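You operate a simulated robot arm through the tools that you are given. There is no shell and no other tool. Be economical: measure what you need, move in short steps, check, and stop when the job is done.

Carry out the task below with a simulated robot arm. There is one attempt and no reset: what you move stays moved.

## Task
Gauge and ring the disc insulator on the anvil; dot it with the crayon if it rings dull.
Fine: dial arm down to read, up again before one press of the striker button; crayon back.

Only the result counts: the job must be done as asked and must still hold three seconds after the hand-in. Knocking over, shifting, dropping, spilling or breaking anything else fails it.

## Robot
A 7-joint arm with a two-finger parallel gripper, fixed in place. Base frame: the origin is at the foot of the arm, x ahead of it, y to its left, z up; the work surface is at about z = 0. Lengths are in mm, angles in rad, forces in N, time in s.
With the tool pointing down near the work surface it reaches from about 220 to 580 mm from the base axis. Its first joint turns from -1.152 to 1.152 rad. Payload 2.5 kg.
The TCP is the grasp point between the finger pads, 23 mm short of the fingertips. In the tool frame z runs along the fingers and y along their closing line. Largest opening 94 mm; finger width 38, thickness 10; the body of the gripper, 54 by 96 mm, starts 39 mm behind the TCP.
Orientation is that of the tool frame in the base frame, as [roll, pitch, yaw] about the fixed x, y, z axes, in that order (R = Rz(yaw) Ry(pitch) Rx(roll)). With the fingers straight down and closing along the base's y, the tool's x points along the base's -x, its y along +y and its z along -z.

## Interface
- The arm moves only by the tool arm_command. Its argument "steps" is a list of rows, each an object (a shift or turn left out is 0, a gripper value left out holds the last) with "offset": the shift along the base's x, y, z in mm, a list of three; "rotation": the turn, a rotation vector about the base's x, y, z in rad, a list of three. In form: [{"offset": [dx, dy, dz], "rotation": [wx, wy, wz]}, ...]. A call has 1 to 12 rows; each row is the pose to reach, as a shift and turn from the pose commanded when the call began. "gripper" is the finger opening in mm, from 0 to 94, set as the call begins (left out, the last holds). Each row takes 0.2 s and may step no farther than 50 mm and 0.15 rad from the row before; otherwise, or with a gripper value out of range, the whole call is refused. Where a pose cannot be reached the arm comes as near as it can. A force on the tool above 90 N (or 10 N above the force at the start of the call, whichever is more), or a blocked arm, ends the call early, and 0.2 s more pass. The fingers move at their own pace (about 108 mm/s each) and stop on an object; they squeeze with about 43 N. The grip force told is the motor's: it shows also when the fingers shut on nothing. Time passes only in rows, and 0.2 s behind the last, so rows that repeat a pose let the fingers close. The reply holds the time, the measured pose of the TCP, the force on the tool along the base axes, the opening and the grip force, in the units named above and with some noise, with the torque about the TCP (base axes, N m) and any sound that the robot's microphone picked up, and new pictures: "views" is both (left out), scene, wrist or none.
- Cameras (640 x 400 px; columns grow to the right, rows downward): "scene" is fixed at [93, -385.9, 549.6]; the picture's right is [0.94, -0.34, 0.00], its down [-0.17, -0.48, -0.86] and it looks along [0.29, 0.81, -0.51] (base axes); focal length 290 px, centre (320, 200). "wrist" rides on the gripper at [86, 16, -75] in the tool frame; the picture's right is [-0.18, 0.98, 0.00], its down [-0.58, -0.11, -0.81] and it looks along [-0.79, -0.15, 0.59] (tool axes); focal length 243 px, centre (320, 200). There is no depth. A picture from a camera that has moved, and an enlarged one, comes with that camera's place and axes in the base frame and with its lens. The place of the scene camera against the robot may be out by one fixed shift of up to 12 mm in any direction.
- close_up(camera, box): a new picture of the part [left, top, right, bottom] of that camera's present view, enlarged. The clock stands still meanwhile.
- finish_job(): hands the job in; it is judged then, once.

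Go step by step. Nothing tells you positions but the pictures and the camera data: compare them with the known pose of the tool, close in by small moves and look again before you grip or let go. The budget is 120 turns and 200 pictures, counting those below and the enlarged ones. Unless the task says otherwise, let go and move clear before handing in, and close with one line.

The tools are called after "Emit:" as a command line: name --argument value ..., lists and objects as JSON in quotes. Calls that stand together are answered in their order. arm_command: Moves the arm, as the interface text tells. Its arguments: {"type":"object","properties":{"steps":{"type":"array","items":{"type":"object","properties":{"offset":{"type":"array","items":{"type":"number"}},"rotation":{"type":"array","items":{"type":"number"}}}}},"gripper":{"type":"number"},"views":{"type":"string","enum":["both","scene","wrist","none"]}},"required":["steps"]} The other tools are called the same way: close_up (camera, box) takes an enlarged picture of a part of a camera's view; finish_job () hands the job in.

At the start:

```text
t: 0.0
tcp_pos: [300.1, 283.8, 419.4]
tool_rot: [3.142, -0.001, 3.141]
force: [-0.7, 0.8, 0.3]
wrist_torque: [-0.01, 0.01, 0.0]
gripper_width: 94.2
gripper_force: 0.1
```

scene: 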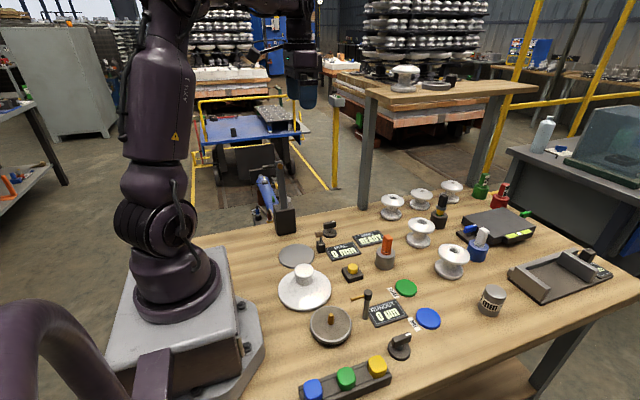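
wrist: 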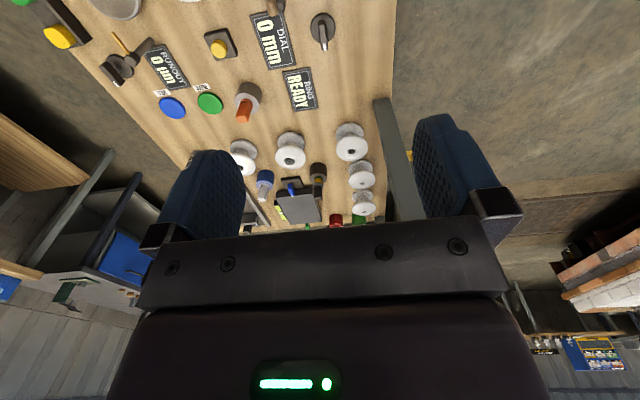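

I see a bench with a disc insulator, displays, buttons, a crayon in a holder and several distractors. I'll look closer first.

Emit:
close_up --camera "scene" --box '[260, 200, 460, 325]'

Emit:
close_up --camera "scene" --box '[280, 275, 480, 400]'

Emit:
close_up --camera "scene" --box '[420, 170, 620, 320]'

Emit:
close_up --camera "wrist" --box '[20, 0, 400, 237]'

```text
3.20 times, centred on (360, 262) of scene
camera zoom: at [93.0, -385.9, 549.6], right [0.94, -0.34, 0.0], down [-0.17, -0.48, -0.86], along [0.29, 0.81, -0.51], focal length 929 px, centre (192, 0)
```

zoom: 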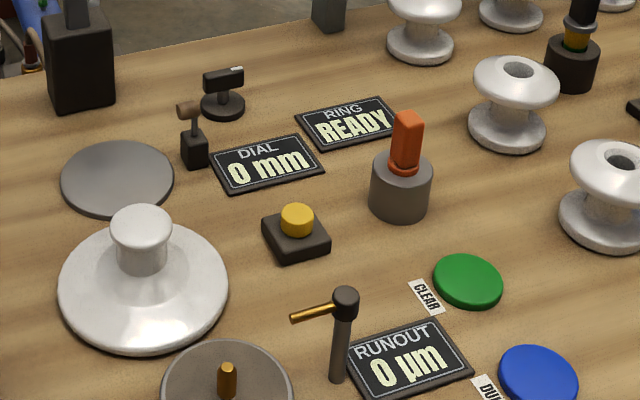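

```text
3.20 times, centred on (380, 338) of scene
camera zoom: at [93.0, -385.9, 549.6], right [0.94, -0.34, 0.0], down [-0.17, -0.48, -0.86], along [0.29, 0.81, -0.51], focal length 929 px, centre (128, -240)
```

zoom: 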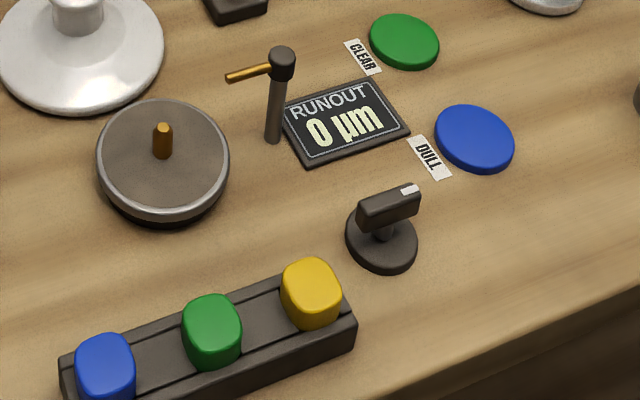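

```text
2.67 times, centred on (520, 245) of scene
camera zoom: at [93.0, -385.9, 549.6], right [0.94, -0.34, 0.0], down [-0.17, -0.48, -0.86], along [0.29, 0.81, -0.51], focal length 774 px, centre (-213, 80)
```

zoom: 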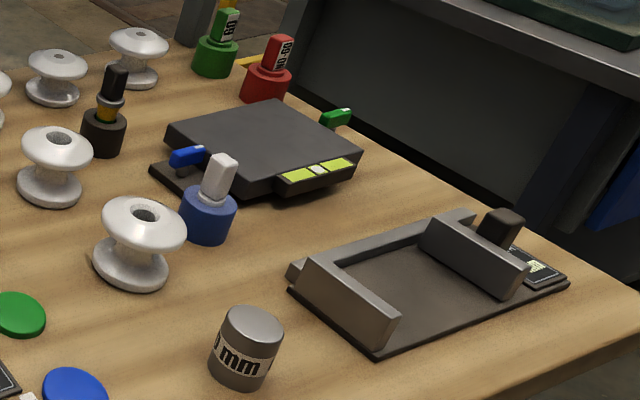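

```text
1.68 times, centred on (210, 118) of wrist
camera zoom: at [213.5, 300.0, 493.4], right [0.18, 0.98, 0.0], down [0.58, -0.11, 0.81], along [0.79, -0.15, -0.59], focal length 409 px, centre (505, 337)
```

zoom: 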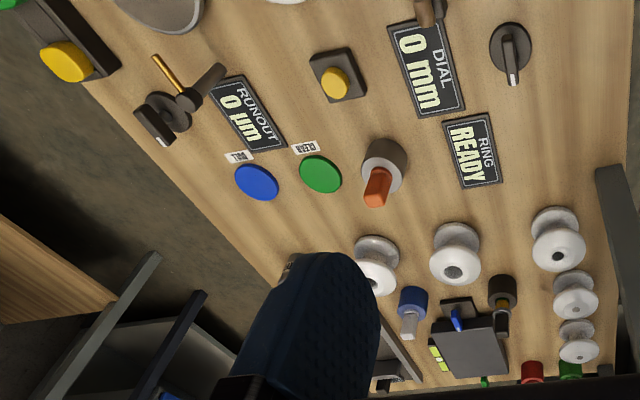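

The white disc looks to be at about (226, 94) and a grey plate at (242, 219) beside a small hammer. I'll tilt the wrist camera down over that area to understand the station.

Emit:
arm_command --steps '[{"offset": [0, -25, 0], "rotation": [0, 0.15, 0]}, {"offset": [0, -50, 0], "rotation": [0, 0.3, 0]}, {"offset": [0, -75, 0], "rotation": [0, 0.45, 0]}, {"offset": [0, -100, 0], "rotation": [0, 0.6, 0]}, {"offset": [0, -100, 0], "rotation": [0, 0.6, 0]}]'

```text
t: 1.2
tcp_pos: [298.2, 182.9, 421.0]
tool_rot: [-3.141, -0.602, 3.14]
force: [-0.5, -0.1, 0.4]
wrist_torque: [-0.02, 0.03, 0.02]
gripper_width: 93.9
gripper_force: 0.1
camera wrist: at [270.5, 199.4, 530.6], right [0.15, 0.98, -0.1], down [0.94, -0.11, 0.34], along [0.32, -0.15, -0.94], focal length 243 px, centre (320, 200)
```

scene: 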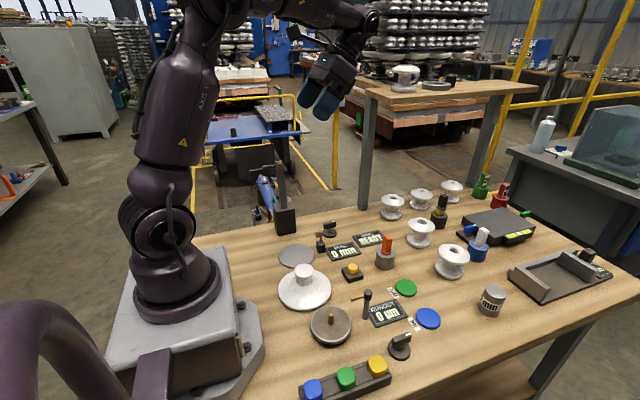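
wrist: 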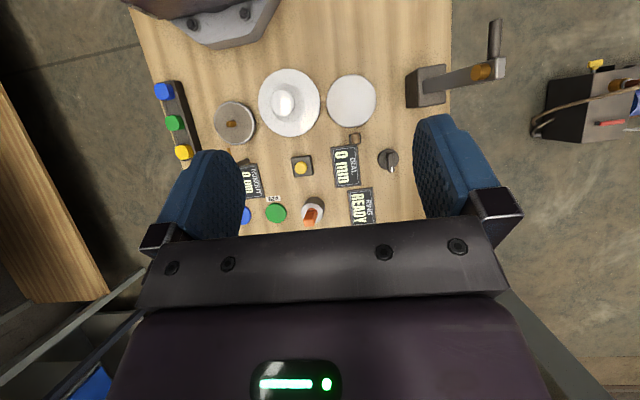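

Emit:
close_up --camera "wrist" --box '[200, 40, 520, 240]'

Emit:
close_up --camera "scene" --box '[250, 180, 370, 320]'

```text
2.00 times, centred on (360, 140) of wrist
camera zoom: at [270.5, 199.4, 530.6], right [0.15, 0.98, -0.1], down [0.94, -0.11, 0.34], along [0.32, -0.15, -0.94], focal length 485 px, centre (240, 320)
```

zoom: 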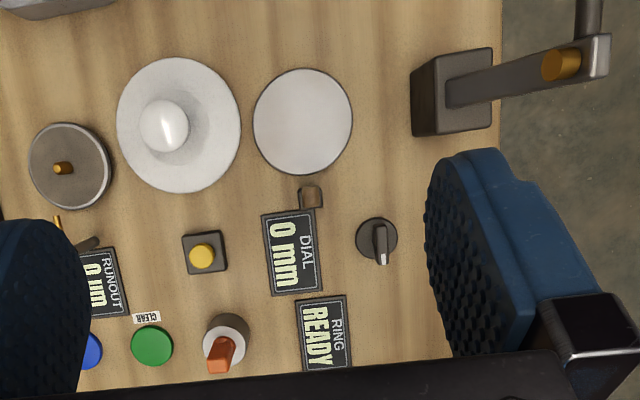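

```text
2.86 times, centred on (310, 250) of scene
camera zoom: at [93.0, -385.9, 549.6], right [0.94, -0.34, 0.0], down [-0.17, -0.48, -0.86], along [0.29, 0.81, -0.51], focal length 829 px, centre (349, 57)
```

zoom: 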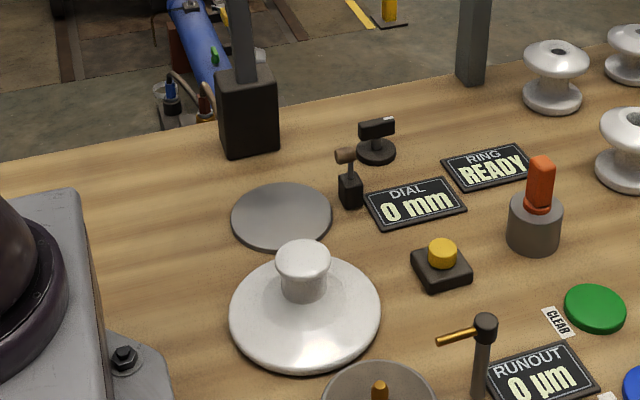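

Emit:
close_up --camera "scene" --box '[240, 140, 350, 250]'

Emit:
close_up --camera "wrist" --box '[390, 10, 530, 110]'

```text
3.64 times, centred on (295, 195) of scene
camera zoom: at [93.0, -385.9, 549.6], right [0.94, -0.34, 0.0], down [-0.17, -0.48, -0.86], along [0.29, 0.81, -0.51], focal length 1056 px, centre (411, 218)
```

zoom: 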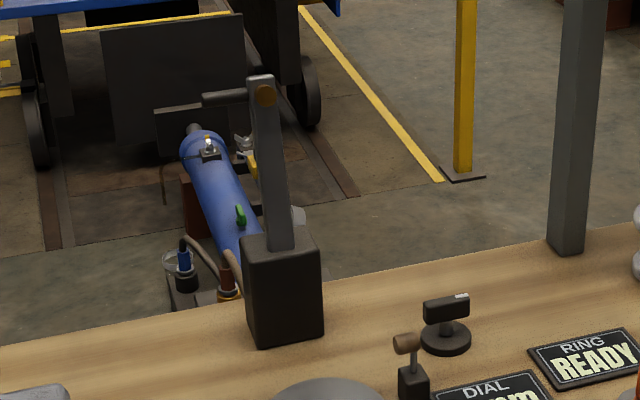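

```text
4.00 times, centred on (460, 60) of wrist
camera zoom: at [270.5, 199.4, 530.6], right [0.15, 0.98, -0.1], down [0.94, -0.11, 0.34], along [0.32, -0.15, -0.94], focal length 970 px, centre (-240, 760)
```

zoom: 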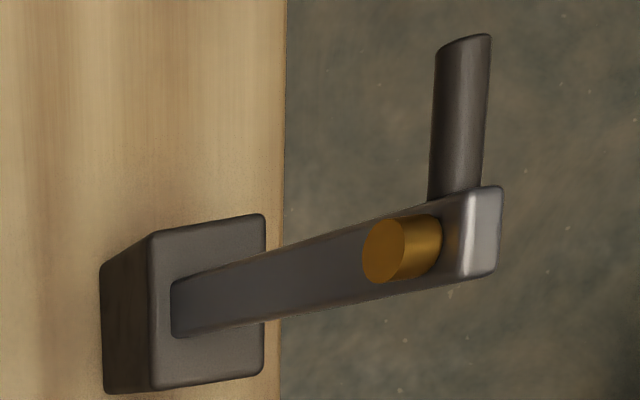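

The tall post is the dial arm, up and leaning; the grey plate is the anvil at about (249, 209), and the disc is on the bench at about (232, 85). I'll go closer over the disc to measure it.

Emit:
arm_command --steps '[{"offset": [-5, -30, -30], "rotation": [0, -0.1, 0]}, {"offset": [-15, -60, -60], "rotation": [0, -0.2, 0]}, {"offset": [-20, -85, -90], "rotation": [0, -0.3, 0]}, {"offset": [-20, -95, -120], "rotation": [0, -0.3, 0]}, {"offset": [-20, -95, -130], "rotation": [0, -0.3, 0]}]'

```text
t: 2.4
tcp_pos: [279.0, 88.1, 289.7]
tool_rot: [-3.141, -0.301, 3.141]
force: [0.3, 0.1, -1.1]
wrist_torque: [-0.01, 0.01, -0.02]
gripper_width: 94.0
gripper_force: 0.1
camera wrist: at [219.5, 104.1, 386.2], right [0.18, 0.98, -0.05], down [0.79, -0.11, 0.6], along [0.58, -0.15, -0.8], focal length 243 px, centre (320, 200)
```

scene: 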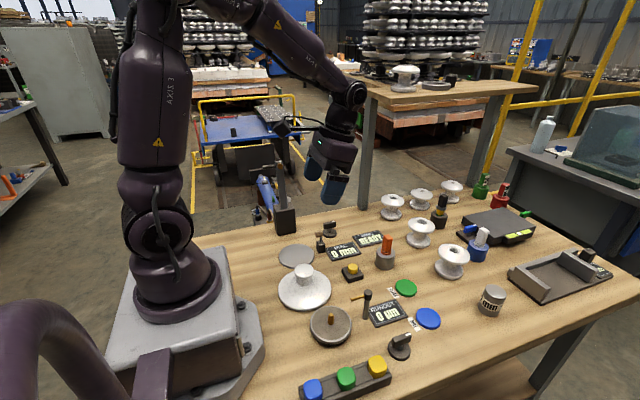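
wrist: 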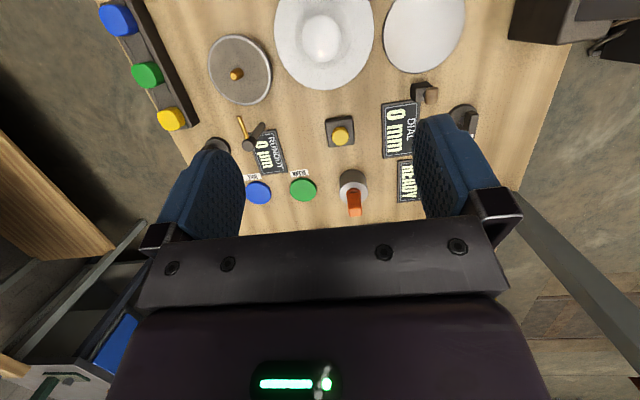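

Cap top at about (234, 85, 60). I'll straighten the tool and come down above it.

Emit:
arm_command --steps '[{"offset": [-10, -1, -30], "rotation": [0, -0.1, 0]}, {"offset": [-25, -2, -60], "rotation": [0, -0.2, 0]}, {"offset": [-45, -3, -95], "rotation": [0, -0.3, 0]}, {"offset": [-45, -3, -130], "rotation": [0, -0.301, 0]}, {"offset": [-45, -3, -170], "rotation": [0, -0.301, 0]}, {"offset": [-45, -3, -190], "rotation": [0, -0.301, 0]}]'

```text
t: 3.8
tcp_pos: [233.9, 86.1, 98.2]
tool_rot: [3.14, 0.001, -3.14]
force: [-0.6, -0.4, 0.0]
wrist_torque: [-0.02, 0.02, -0.04]
gripper_width: 93.9
gripper_force: 0.0
camera wrist: at [148.5, 102.1, 172.3], right [0.18, 0.98, 0.0], down [0.58, -0.11, 0.81], along [0.79, -0.15, -0.59], focal length 243 px, centre (320, 200)
```

scene: 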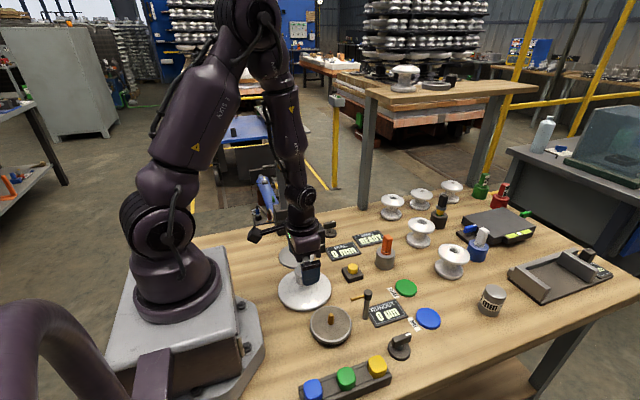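
wrist: 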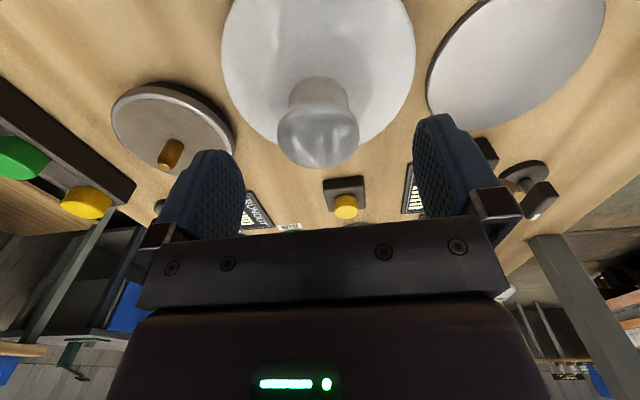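

Emit:
arm_command --steps '[{"offset": [0, -1, -20]}, {"offset": [0, -1, -36]}, {"offset": [0, -1, -36]}]' --views "wrist"

Emit:
close_up --camera "scene" --box '[240, 220, 370, 320]'

```text
t: 4.6
tcp_pos: [233.6, 84.1, 62.3]
tool_rot: [3.14, 0.001, -3.14]
force: [0.0, 0.2, 0.6]
wrist_torque: [-0.02, 0.02, 0.0]
gripper_width: 94.3
gripper_force: 0.2
camera wrist: at [147.8, 101.0, 136.4], right [0.18, 0.98, 0.0], down [0.58, -0.11, 0.81], along [0.79, -0.15, -0.59], focal length 243 px, centre (320, 200)
```

wrist: 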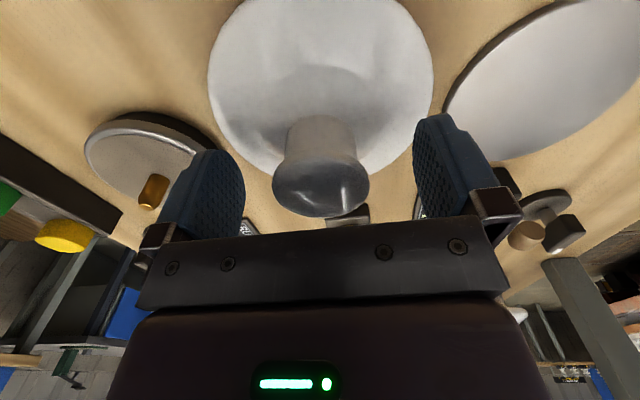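

```text
4.00 times, centred on (305, 270) of scene
camera zoom: at [93.0, -385.9, 549.6], right [0.94, -0.34, 0.0], down [-0.17, -0.48, -0.86], along [0.29, 0.81, -0.51], focal length 1161 px, centre (380, -80)
```

zoom: 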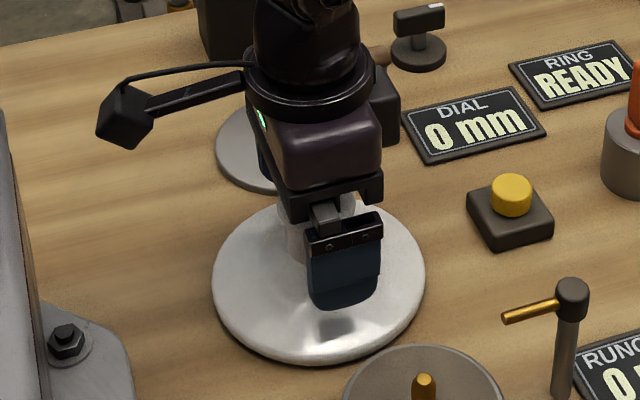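

Well aligned; closing on the cap.

Emit:
arm_command --steps '[{"offset": [0, 0, 0]}, {"offset": [0, 0, 0]}, {"offset": [0, 0, 0]}]' --gripper 20 --views "wrist"

```text
t: 5.4
tcp_pos: [232.2, 84.6, 62.3]
tool_rot: [-3.141, 0.001, 3.141]
force: [0.8, 0.1, 0.7]
wrist_torque: [0.11, -0.13, 0.03]
gripper_width: 45.0
gripper_force: 43.0
camera wrist: at [147.7, 100.9, 136.5], right [0.18, 0.98, 0.0], down [0.58, -0.11, 0.81], along [0.79, -0.15, -0.59], focal length 243 px, centre (320, 200)
```

wrist: 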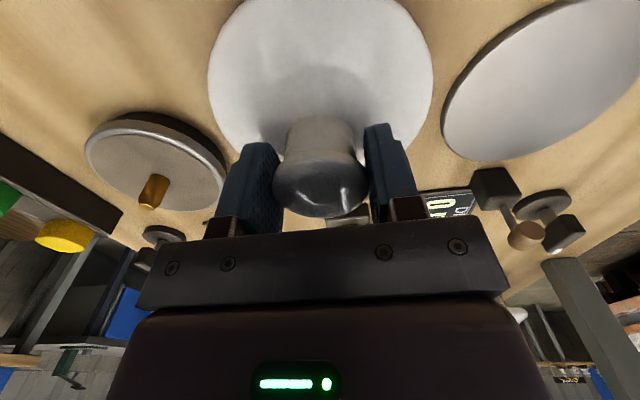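

Emit:
close_up --camera "wrist" --box '[400, 0, 640, 200]'

Emit:
close_up --camera "wrist" --box '[190, 0, 450, 220]'

```text
2.00 times, centred on (520, 100) of wrist
camera zoom: at [147.7, 100.9, 136.5], right [0.18, 0.98, 0.0], down [0.58, -0.11, 0.81], along [0.79, -0.15, -0.59], focal length 485 px, centre (-80, 400)
```

zoom: 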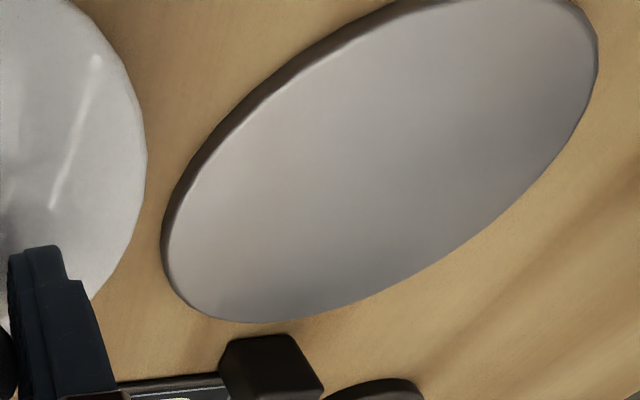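

```text
1.82 times, centred on (320, 110) of wrist
camera zoom: at [147.7, 100.9, 136.5], right [0.18, 0.98, 0.0], down [0.58, -0.11, 0.81], along [0.79, -0.15, -0.59], focal length 441 px, centre (320, 364)
```

zoom: 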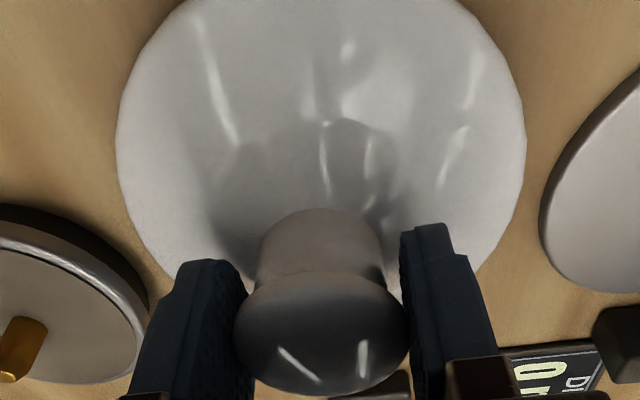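

Disc gripped (cap 45 mm). Anvil centre is about (247.5, 207), top z ≈ 6; the striker hammer's face is at x ≈ 312. I'll lift and carry the disc over, then check before lowering.

Emit:
arm_command --steps '[{"offset": [0, 0, 30]}, {"offset": [0, 0, 75]}, {"offset": [4, 40, 85]}, {"offset": [8, 80, 85]}, {"offset": [12, 122.5, 85]}, {"offset": [12, 122.5, 85]}]'

Emit:
close_up --camera "scene" --box '[240, 170, 370, 300]'

```text
t: 6.8
tcp_pos: [247.8, 207.6, 147.4]
tool_rot: [3.141, 0.0, 3.142]
force: [-1.1, -0.7, -7.4]
wrist_torque: [0.02, 0.04, -0.01]
gripper_width: 44.9
gripper_force: 43.3
camera wrist: at [161.2, 224.2, 221.8], right [0.18, 0.98, 0.0], down [0.58, -0.11, 0.81], along [0.79, -0.15, -0.59], focal length 243 px, centre (320, 200)
```

scene: 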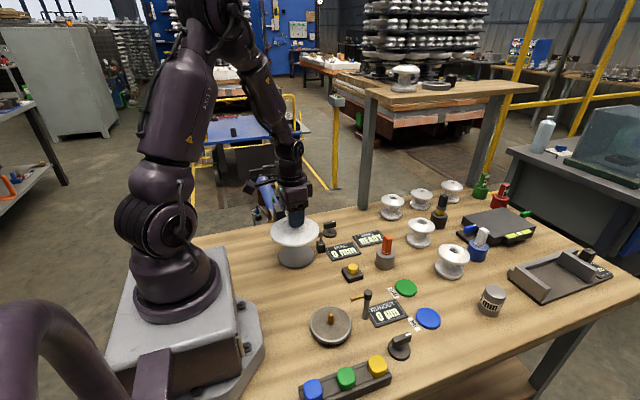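
wrist: 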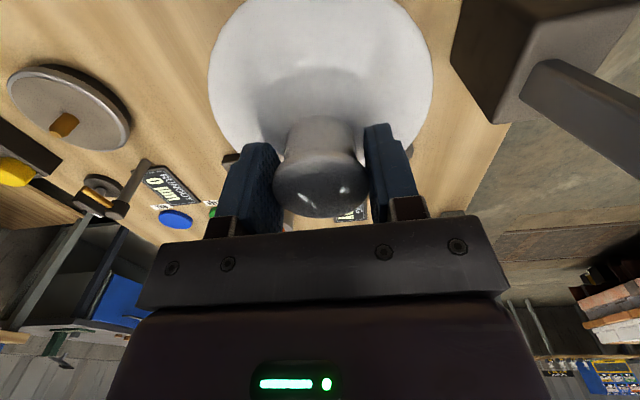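

```text
3.08 times, centred on (305, 235) of scene
camera zoom: at [93.0, -385.9, 549.6], right [0.94, -0.34, 0.0], down [-0.17, -0.48, -0.86], along [0.29, 0.81, -0.51], focal length 893 px, centre (366, 92)
```

zoom: 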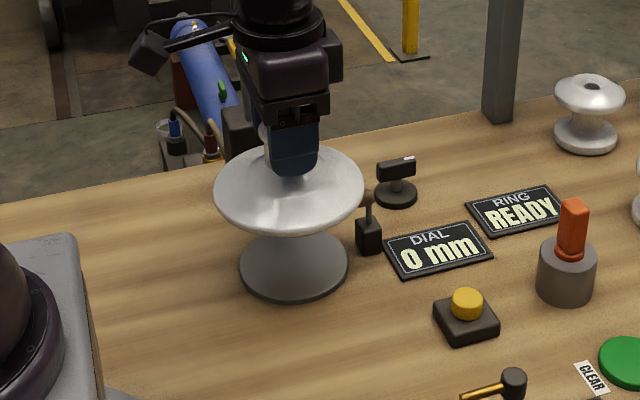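

Emit:
close_up --camera "scene" --box '[265, 200, 345, 280]'

```text
5.00 times, centred on (305, 240) of scene
camera zoom: at [93.0, -385.9, 549.6], right [0.94, -0.34, 0.0], down [-0.17, -0.48, -0.86], along [0.29, 0.81, -0.51], focal length 1451 px, centre (395, 0)
```

zoom: 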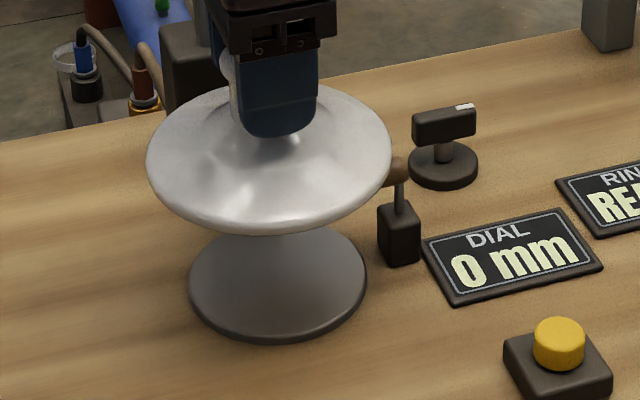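

Emit:
arm_command --steps '[{"offset": [-2, 0, -15]}, {"offset": [-2, 0, -33]}]' --views "none"

Emit:
close_up --camera "scene" --box '[265, 200, 345, 280]'

Emit:
close_up --camera "wrist" --box '[190, 0, 450, 220]'

```text
t: 7.4
tcp_pos: [245.5, 208.2, 113.8]
tool_rot: [-3.141, -0.001, 3.141]
force: [0.5, 0.1, -6.4]
wrist_torque: [0.0, 0.04, -0.03]
gripper_width: 45.1
gripper_force: 43.0
```

```text
5.00 times, centred on (305, 240) of scene
camera zoom: at [93.0, -385.9, 549.6], right [0.94, -0.34, 0.0], down [-0.17, -0.48, -0.86], along [0.29, 0.81, -0.51], focal length 1451 px, centre (395, 0)
```

zoom: 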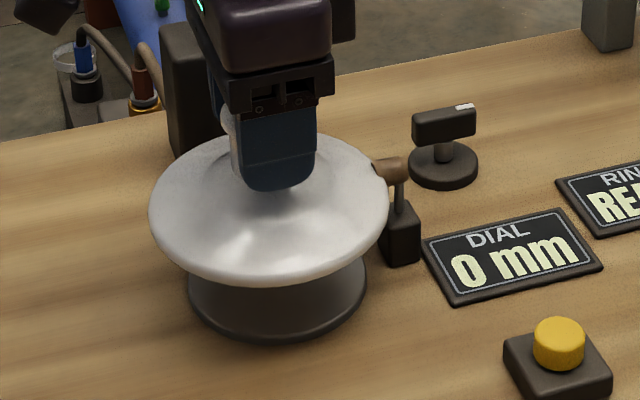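

```text
1.82 times, centred on (320, 110) of wrist
camera zoom: at [159.5, 224.3, 188.6], right [0.18, 0.98, 0.0], down [0.58, -0.11, 0.81], along [0.79, -0.15, -0.59], focal length 441 px, centre (320, 364)
```

zoom: 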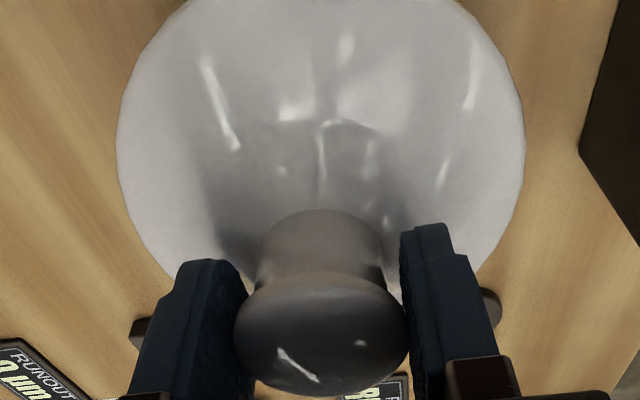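

Emit:
arm_command --steps '[{"offset": [-2, -1, 0]}, {"offset": [-2, -1, -12]}, {"offset": [-2, -1, -24]}, {"offset": [-2, -1, -34]}]' --views "none"

Emit:
close_up --camera "scene" --box '[265, 200, 345, 280]'

```text
t: 8.4
tcp_pos: [243.5, 206.1, 80.4]
tool_rot: [-3.141, 0.001, 3.141]
force: [0.1, 0.7, -6.9]
wrist_torque: [-0.02, 0.0, 0.01]
gripper_width: 45.3
gripper_force: 43.3
```

```text
5.00 times, centred on (305, 240) of scene
camera zoom: at [93.0, -385.9, 549.6], right [0.94, -0.34, 0.0], down [-0.17, -0.48, -0.86], along [0.29, 0.81, -0.51], focal length 1451 px, centre (395, 0)
```

zoom: 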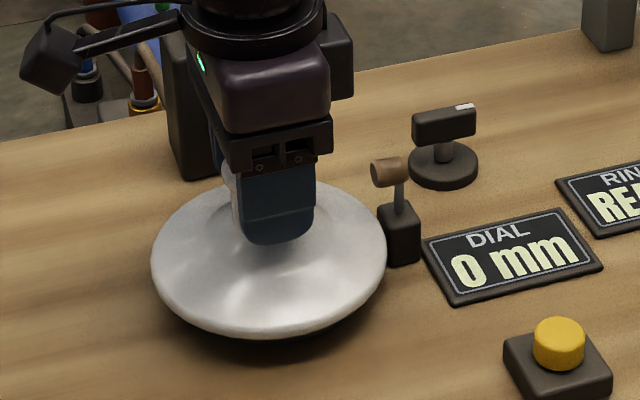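

Emit:
arm_command --steps '[{"offset": [2, 0, -4]}, {"offset": [2, 0, -7]}, {"offset": [2, 0, -9]}, {"offset": [2, 0, -10]}, {"offset": [2, 0, -11]}, {"offset": [2, 0, -12]}]' --views "none"

Emit:
close_up --camera "scene" --box '[265, 200, 345, 280]'

```text
t: 9.8
tcp_pos: [243.5, 207.3, 69.2]
tool_rot: [3.141, 0.002, 3.14]
force: [-0.4, -0.1, -6.7]
wrist_torque: [0.06, -0.01, 0.02]
gripper_width: 45.1
gripper_force: 43.1
```

```text
5.00 times, centred on (305, 240) of scene
camera zoom: at [93.0, -385.9, 549.6], right [0.94, -0.34, 0.0], down [-0.17, -0.48, -0.86], along [0.29, 0.81, -0.51], focal length 1451 px, centre (395, 0)
```

zoom: 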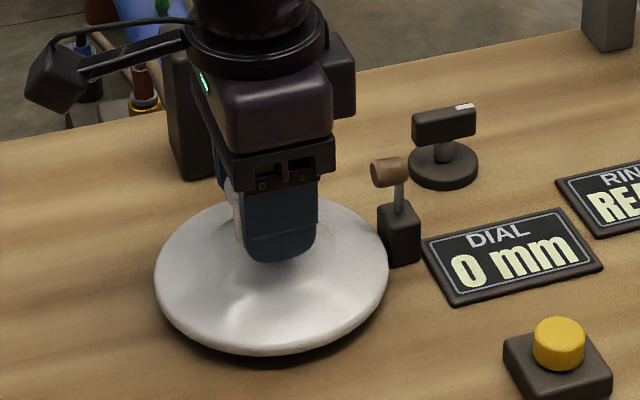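

Emit:
arm_command --steps '[{"offset": [0, 0, -1]}, {"offset": [0, 0, -2]}, {"offset": [0, 0, -2]}]' --views "none"

```text
t: 10.6
tcp_pos: [244.9, 206.1, 67.8]
tool_rot: [3.141, 0.0, 3.141]
force: [-11.7, -5.9, 31.9]
wrist_torque: [-0.03, 0.0, 0.0]
gripper_width: 45.3
gripper_force: 43.1
```

Contact made; ease off slightly and release.

Emit:
arm_command --steps '[{"offset": [0, 0, 0.8]}, {"offset": [0, 0, 0.8]}]' --views "none"

Emit:
arm_command --steps '[{"offset": [0, 0, 0]}, {"offset": [0, 0, 0]}, {"offset": [0, 0, 0]}]' --gripper 94 --views "none"

Emit:
arm_command --steps '[{"offset": [0, 0, 40]}, {"offset": [0, 0, 85]}, {"offset": [0, 0, 130], "rotation": [0, 0.12, 0]}, {"offset": [0, 0, 175], "rotation": [0, 0.24, 0]}, {"offset": [0, 0, 200], "rotation": [0, 0.36, 0]}]'

Emit:
close_up --camera "scene" --box '[240, 160, 370, 290]'

Emit:
close_up --camera "wrist" --box '[240, 0, 640, 250]'

```text
t: 11.2
tcp_pos: [244.6, 206.2, 67.7]
tool_rot: [-3.141, 0.002, 3.142]
force: [-4.9, -2.6, 12.5]
wrist_torque: [-0.05, 0.22, 0.12]
gripper_width: 45.2
gripper_force: 42.8
```

```text
t: 12.0
tcp_pos: [245.1, 206.5, 68.0]
tool_rot: [-3.141, 0.001, 3.141]
force: [0.1, -0.1, -0.1]
wrist_torque: [0.0, 0.01, 0.0]
gripper_width: 94.2
gripper_force: 0.0
```

```text
t: 13.2
tcp_pos: [245.6, 207.5, 268.8]
tool_rot: [-3.14, -0.361, -3.141]
force: [-0.5, 0.3, 0.7]
wrist_torque: [0.02, 0.03, 0.02]
gripper_width: 93.8
gripper_force: 0.0
camera wrist: at [191.5, 222.6, 367.9], right [0.17, 0.98, -0.06], down [0.83, -0.11, 0.55], along [0.53, -0.15, -0.83], focal length 243 px, centre (320, 200)
```

scene: 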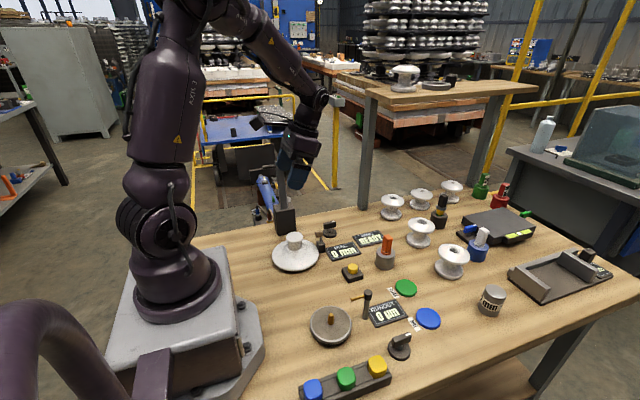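
wrist: 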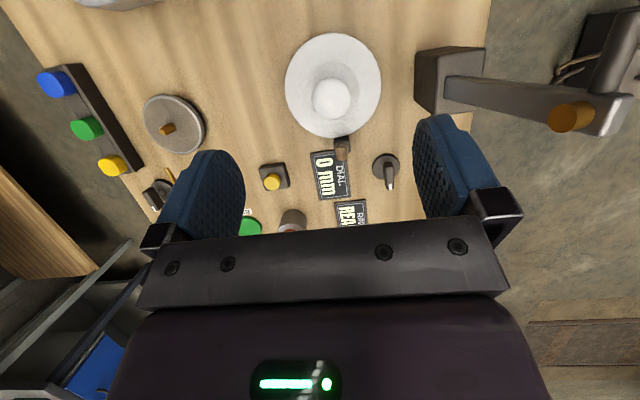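

```text
3.08 times, centred on (305, 225) of scene
camera zoom: at [93.0, -385.9, 549.6], right [0.94, -0.34, 0.0], down [-0.17, -0.48, -0.86], along [0.29, 0.81, -0.51], focal length 893 px, centre (366, 123)
```

zoom: 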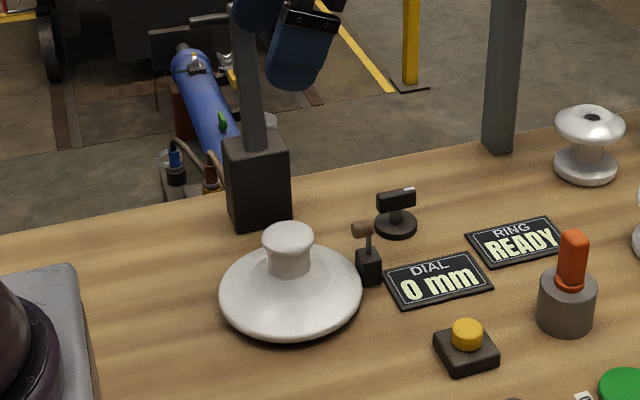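

```text
1.60 times, centred on (440, 125) of wrist
camera zoom: at [191.5, 222.6, 367.9], right [0.17, 0.98, -0.06], down [0.83, -0.11, 0.55], along [0.53, -0.15, -0.83], focal length 388 px, centre (128, 320)
```

zoom: 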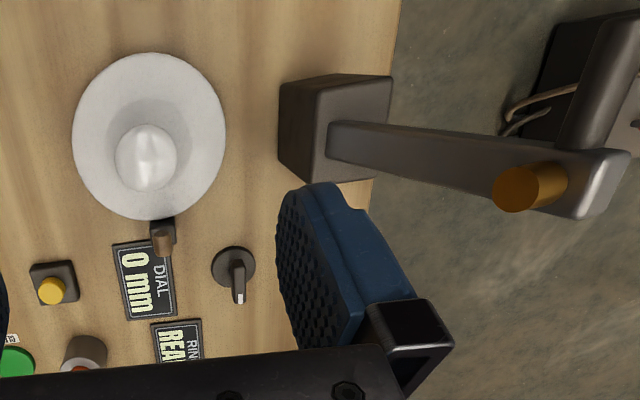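

The disc is seated on the anvil. The dial arm is upright: brass tip at about (250, 344, 217), handle bar along x from about 240 to 207 at (y 356, z 222). I'll move above the handle and look.

Emit:
arm_command --steps '[{"offset": [-12, 20, 31], "rotation": [0, -0.1, 0]}, {"offset": [-24, 60, 31], "rotation": [0, -0.2, 0]}, {"offset": [-37, 100, 31], "rotation": [0, -0.3, 0]}, {"offset": [-37, 148, 31], "rotation": [0, -0.36, 0]}, {"offset": [-37, 148, 31], "rotation": [0, -0.36, 0]}]' --gripper 60

Emit:
close_up --camera "scene" --box '[220, 110, 350, 240]'

```text
t: 14.4
tcp_pos: [207.2, 353.0, 299.4]
tool_rot: [-3.141, 0.003, -3.141]
force: [-0.8, 0.9, -0.1]
wrist_torque: [-0.01, -0.03, -0.03]
gripper_width: 60.0
gripper_force: 0.1
camera wrist: at [121.3, 370.4, 373.5], right [0.18, 0.98, 0.0], down [0.58, -0.11, 0.81], along [0.79, -0.15, -0.59], focal length 243 px, centre (320, 200)
```

scene: 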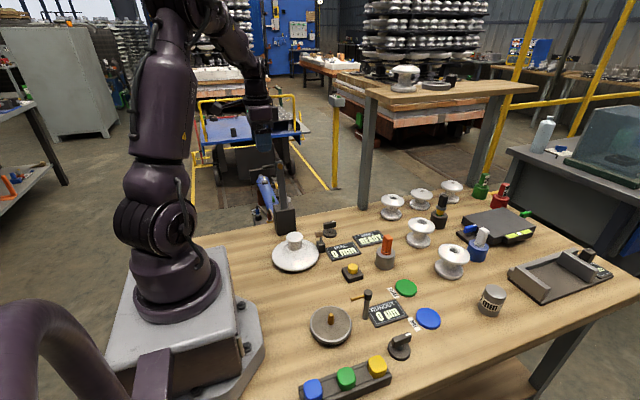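
wrist: 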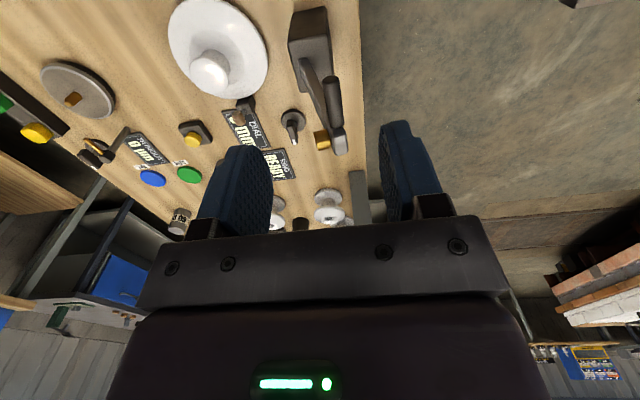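

```text
3.08 times, centred on (285, 175) of scene
camera zoom: at [93.0, -385.9, 549.6], right [0.94, -0.34, 0.0], down [-0.17, -0.48, -0.86], along [0.29, 0.81, -0.51], focal length 893 px, centre (428, 277)
```

zoom: 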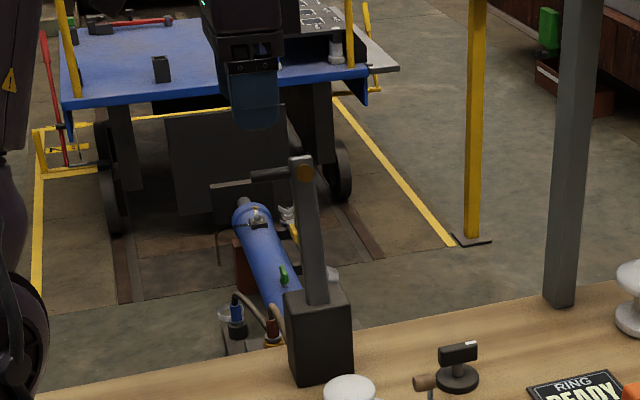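

Emit:
close_up --camera "wrist" --box '[240, 0, 440, 180]'

```text
2.22 times, centred on (340, 90) of wrist
camera zoom: at [121.3, 370.4, 373.5], right [0.18, 0.98, 0.0], down [0.58, -0.11, 0.81], along [0.79, -0.15, -0.59], focal length 539 px, centre (276, 444)
```

zoom: 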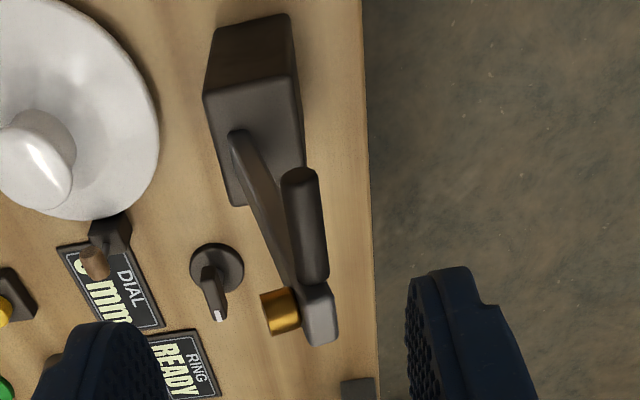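

Handle bar refined: x 205–241, y ≈ 362, z ≈ 212, 11 mm thick; hinge near (y 335, z 80). Lowering the open fingers around it.

Emit:
arm_command --steps '[{"offset": [2, 8, -30]}, {"offset": [2, 8, -60]}, {"offset": [2, 8, -78]}, {"offset": [2, 8, -78]}]' --gripper 60

Emit:
close_up --camera "scene" --box '[220, 110, 350, 240]'

Emit:
close_up --camera "wrist" --box '[220, 60, 440, 240]'

```text
t: 15.4
tcp_pos: [209.6, 360.8, 220.2]
tool_rot: [-3.141, 0.002, 3.14]
force: [-0.2, -0.4, 0.6]
wrist_torque: [0.0, 0.01, 0.01]
gripper_width: 59.9
gripper_force: 0.0
camera wrist: at [122.9, 377.5, 294.0], right [0.18, 0.98, 0.0], down [0.58, -0.11, 0.81], along [0.79, -0.15, -0.59], focal length 243 px, centre (320, 200)
```

scene: 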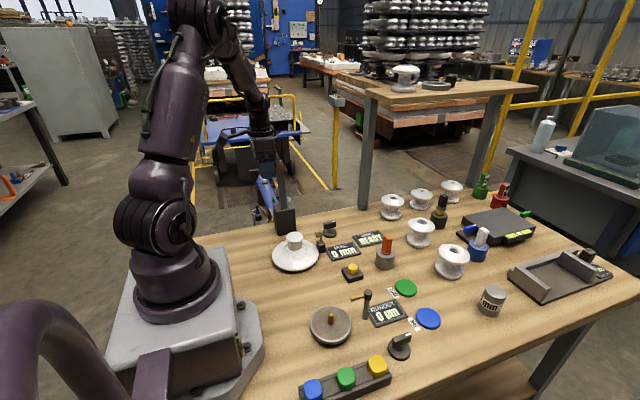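
wrist: 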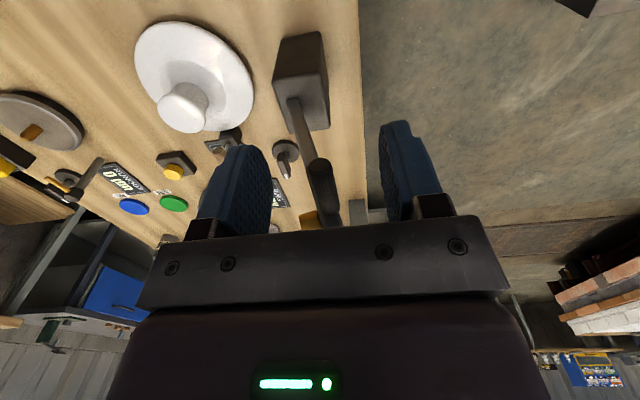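

```text
3.08 times, centred on (285, 175) of scene
camera zoom: at [93.0, -385.9, 549.6], right [0.94, -0.34, 0.0], down [-0.17, -0.48, -0.86], along [0.29, 0.81, -0.51], focal length 893 px, centre (428, 277)
```

zoom: 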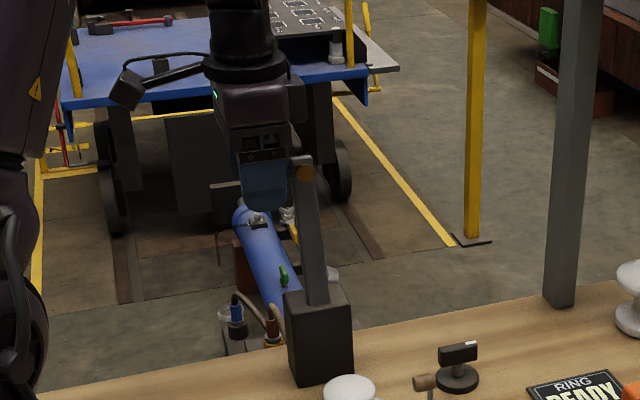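

```text
2.22 times, centred on (330, 150) of wrist
camera zoom: at [122.9, 377.5, 294.0], right [0.18, 0.98, 0.0], down [0.58, -0.11, 0.81], along [0.79, -0.15, -0.59], focal length 539 px, centre (298, 311)
```

zoom: 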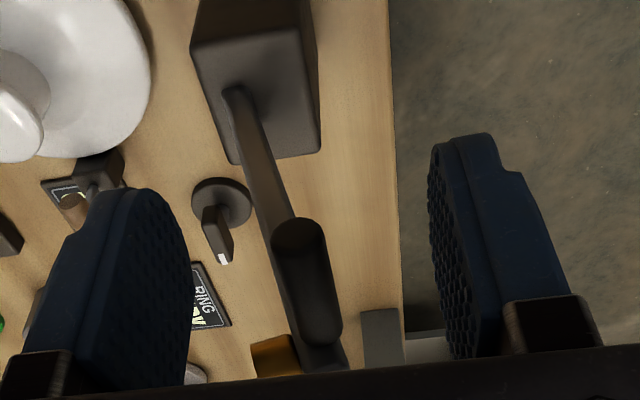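

Handle is between the pads; closing.

Emit:
arm_command --steps '[{"offset": [0, 1, 3]}, {"offset": [0, 1, 3]}, {"offset": [0, 1, 3]}]' --gripper 0 --views "wrist"

```text
t: 16.2
tcp_pos: [209.3, 361.9, 221.6]
tool_rot: [-3.14, 0.002, 3.14]
force: [-0.4, -3.5, -6.1]
wrist_torque: [-0.1, -0.42, -0.08]
gripper_width: 11.4
gripper_force: 45.3
camera wrist: at [123.4, 378.3, 296.6], right [0.18, 0.98, 0.0], down [0.58, -0.11, 0.81], along [0.79, -0.15, -0.59], focal length 243 px, centre (320, 200)
```

wrist: 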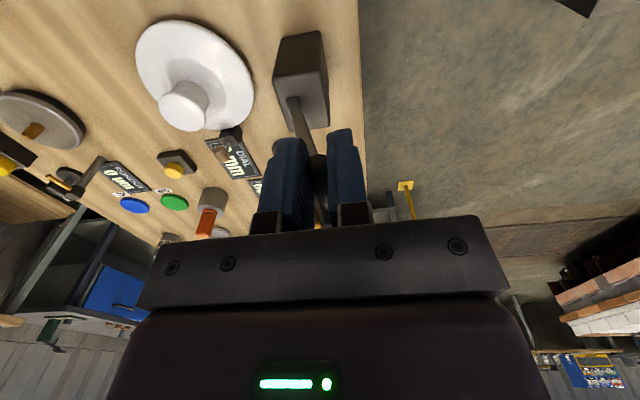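

Emit:
arm_command --steps '[{"offset": [0, -7.5, 1.2]}, {"offset": [0, -15, 2.2]}, {"offset": [0, -21, 2.5]}, {"offset": [0, -27, 2.7]}]' --views "none"

Emit:
close_up --camera "scene" --box '[220, 110, 350, 240]'

```text
t: 17.2
tcp_pos: [209.3, 336.5, 227.5]
tool_rot: [3.139, 0.004, -3.141]
force: [0.9, 0.9, 1.6]
wrist_torque: [0.17, 0.0, 0.0]
gripper_width: 11.0
gripper_force: 45.3
```

```text
3.08 times, centred on (285, 175) of scene
camera zoom: at [93.0, -385.9, 549.6], right [0.94, -0.34, 0.0], down [-0.17, -0.48, -0.86], along [0.29, 0.81, -0.51], focal length 893 px, centre (428, 277)
```

zoom: 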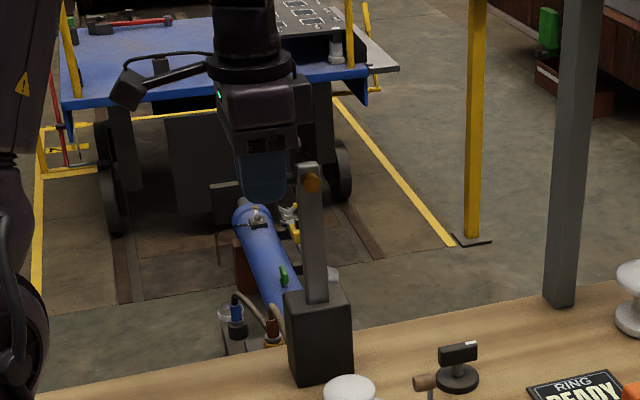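

Emit:
arm_command --steps '[{"offset": [0, -9.5, -0.3]}, {"offset": [0, -19, -1.3]}, {"offset": [0, -28.4, -3]}, {"offset": [0, -37.7, -5.3]}, {"offset": [0, -46.8, -8.2]}, {"offset": [0, -55.6, -11.8]}]' --views "none"

Emit:
close_up --camera "scene" --box '[220, 130, 350, 260]'

```text
t: 18.6
tcp_pos: [209.5, 282.7, 214.1]
tool_rot: [-3.139, 0.001, -3.141]
force: [-5.6, -6.6, 16.9]
wrist_torque: [-0.01, -0.94, 0.06]
gripper_width: 11.4
gripper_force: 44.9
```

```text
3.08 times, centred on (285, 195) of scene
camera zoom: at [92.9, -386.0, 549.5], right [0.94, -0.34, 0.0], down [-0.17, -0.48, -0.86], along [0.29, 0.81, -0.51], focal length 893 px, centre (428, 215)
```

zoom: 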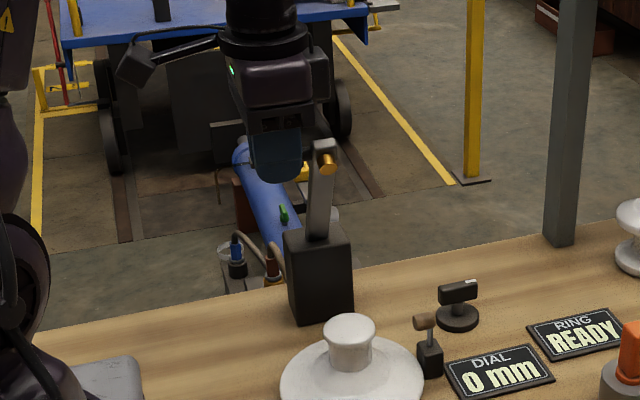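

Emit:
arm_command --steps '[{"offset": [0, -6.6, -1.3]}, {"offset": [0, -15, -5.5]}, {"offset": [0, -23.1, -10.5]}, {"offset": [0, -30.8, -16]}]' --views "none"

```text
t: 19.6
tcp_pos: [209.5, 251.3, 197.7]
tool_rot: [3.141, -0.001, -3.14]
force: [0.1, 17.1, -21.3]
wrist_torque: [0.19, -0.27, 0.02]
gripper_width: 11.4
gripper_force: 44.8
```

Emit:
arm_command --steps '[{"offset": [0, -6.9, -7.1]}, {"offset": [0, -13.7, -13.6]}, {"offset": [0, -20.1, -20.7]}, {"offset": [0, -25.9, -28.1]}]' --views "none"

```text
t: 20.6
tcp_pos: [208.0, 226.9, 168.9]
tool_rot: [3.137, 0.006, -3.14]
force: [4.4, 34.9, -22.5]
wrist_torque: [0.32, 1.19, 0.08]
gripper_width: 11.7
gripper_force: 44.8
```

Emit:
arm_command --steps '[{"offset": [0, 1.0, -2.0]}, {"offset": [0, -3.2, -9.2]}, {"offset": [0, -7.6, -17.4]}, {"offset": [0, -11.2, -25.9]}]' --views "none"

Emit:
close_up --camera "scene" --box '[240, 170, 370, 300]'

```text
t: 21.6
tcp_pos: [208.2, 214.5, 145.5]
tool_rot: [3.138, 0.004, -3.139]
force: [2.4, 25.9, -9.1]
wrist_torque: [0.33, 0.43, 0.45]
gripper_width: 11.3
gripper_force: 45.3
```

```text
3.08 times, centred on (305, 235) of scene
camera zoom: at [93.0, -385.9, 549.6], right [0.94, -0.34, 0.0], down [-0.17, -0.48, -0.86], along [0.29, 0.81, -0.51], focal length 893 px, centre (366, 92)
```

zoom: 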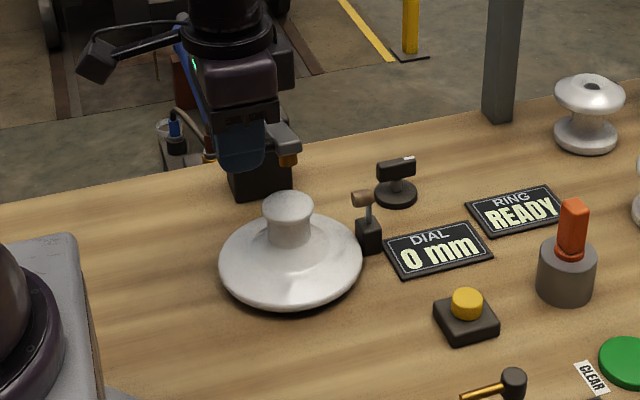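

Emit:
arm_command --steps '[{"offset": [0, -1.3, -8.8]}, {"offset": [0, -4.0, -17.5]}, {"offset": [0, -6.0, -26.5]}]' --views "none"

Emit:
close_up --camera "scene" --box '[240, 170, 370, 300]'

Emit:
close_up --camera "wrist" --box '[200, 0, 440, 240]'

```text
t: 22.4
tcp_pos: [209.2, 210.9, 117.4]
tool_rot: [3.135, 0.005, -3.137]
force: [-6.7, 34.3, -2.6]
wrist_torque: [0.52, 0.48, -0.17]
gripper_width: 11.6
gripper_force: 44.4
```

```text
3.08 times, centred on (305, 235) of scene
camera zoom: at [93.0, -385.9, 549.6], right [0.94, -0.34, 0.0], down [-0.17, -0.48, -0.86], along [0.29, 0.81, -0.51], focal length 893 px, centre (366, 92)
```

zoom: 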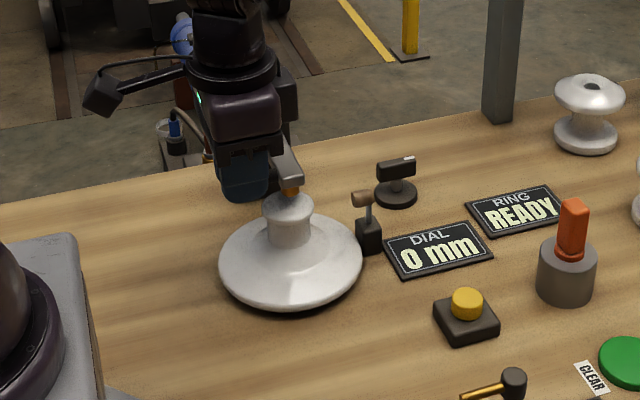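

```text
1.67 times, centred on (320, 120) of wrist
camera zoom: at [123.0, 225.2, 192.1], right [0.18, 0.98, 0.01], down [0.58, -0.11, 0.81], along [0.8, -0.14, -0.59], focal length 404 px, centre (320, 333)
```

zoom: 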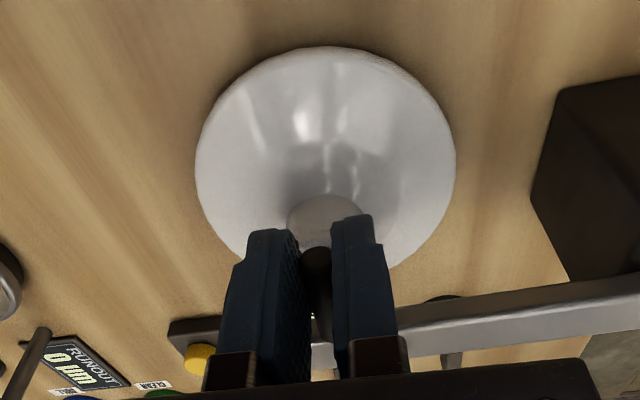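

Emit:
arm_command --steps '[{"offset": [0, 1.3, -2]}, {"offset": [0, 1.3, -4]}, {"offset": [0, 1.3, -6]}, {"offset": [0, 1.2, -8]}]' --views "none"

Emit:
close_up --camera "scene" --box '[260, 200, 390, 280]'

```text
t: 23.4
tcp_pos: [208.7, 210.0, 110.0]
tool_rot: [3.138, 0.003, -3.14]
force: [-6.1, 28.0, -0.3]
wrist_torque: [0.4, -0.16, -0.15]
gripper_width: 11.3
gripper_force: 45.5
```

```text
4.92 times, centred on (325, 240) of scene
camera zoom: at [93.0, -385.9, 549.6], right [0.94, -0.34, 0.0], down [-0.17, -0.48, -0.86], along [0.29, 0.81, -0.51], focal length 1429 px, centre (295, 3)
```

zoom: 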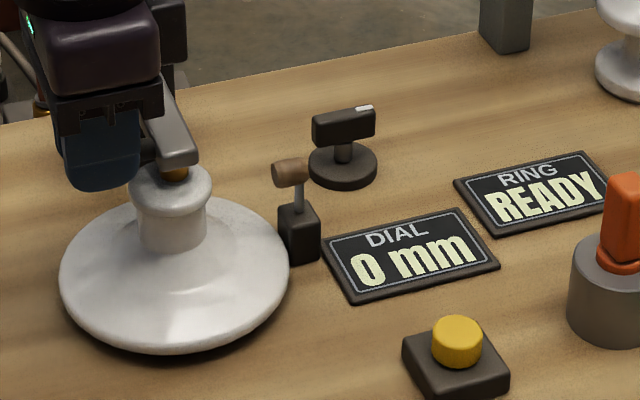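

Emit:
arm_command --steps '[{"offset": [0, 1, -2]}, {"offset": [0, 1, -4]}]' --views "none"

Emit:
close_up --camera "scene" --box '[260, 200, 390, 280]'

```text
t: 24.0
tcp_pos: [209.3, 210.3, 107.5]
tool_rot: [3.14, 0.003, -3.141]
force: [-10.6, 13.3, 39.6]
wrist_torque: [0.17, -0.59, 0.3]
gripper_width: 11.1
gripper_force: 45.5
```

```text
4.92 times, centred on (325, 240) of scene
camera zoom: at [92.9, -386.0, 549.5], right [0.94, -0.34, 0.0], down [-0.17, -0.48, -0.86], along [0.29, 0.81, -0.51], focal length 1429 px, centre (295, 3)
```

zoom: 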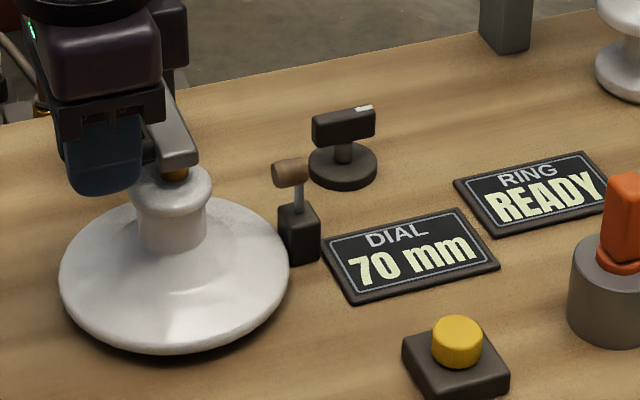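

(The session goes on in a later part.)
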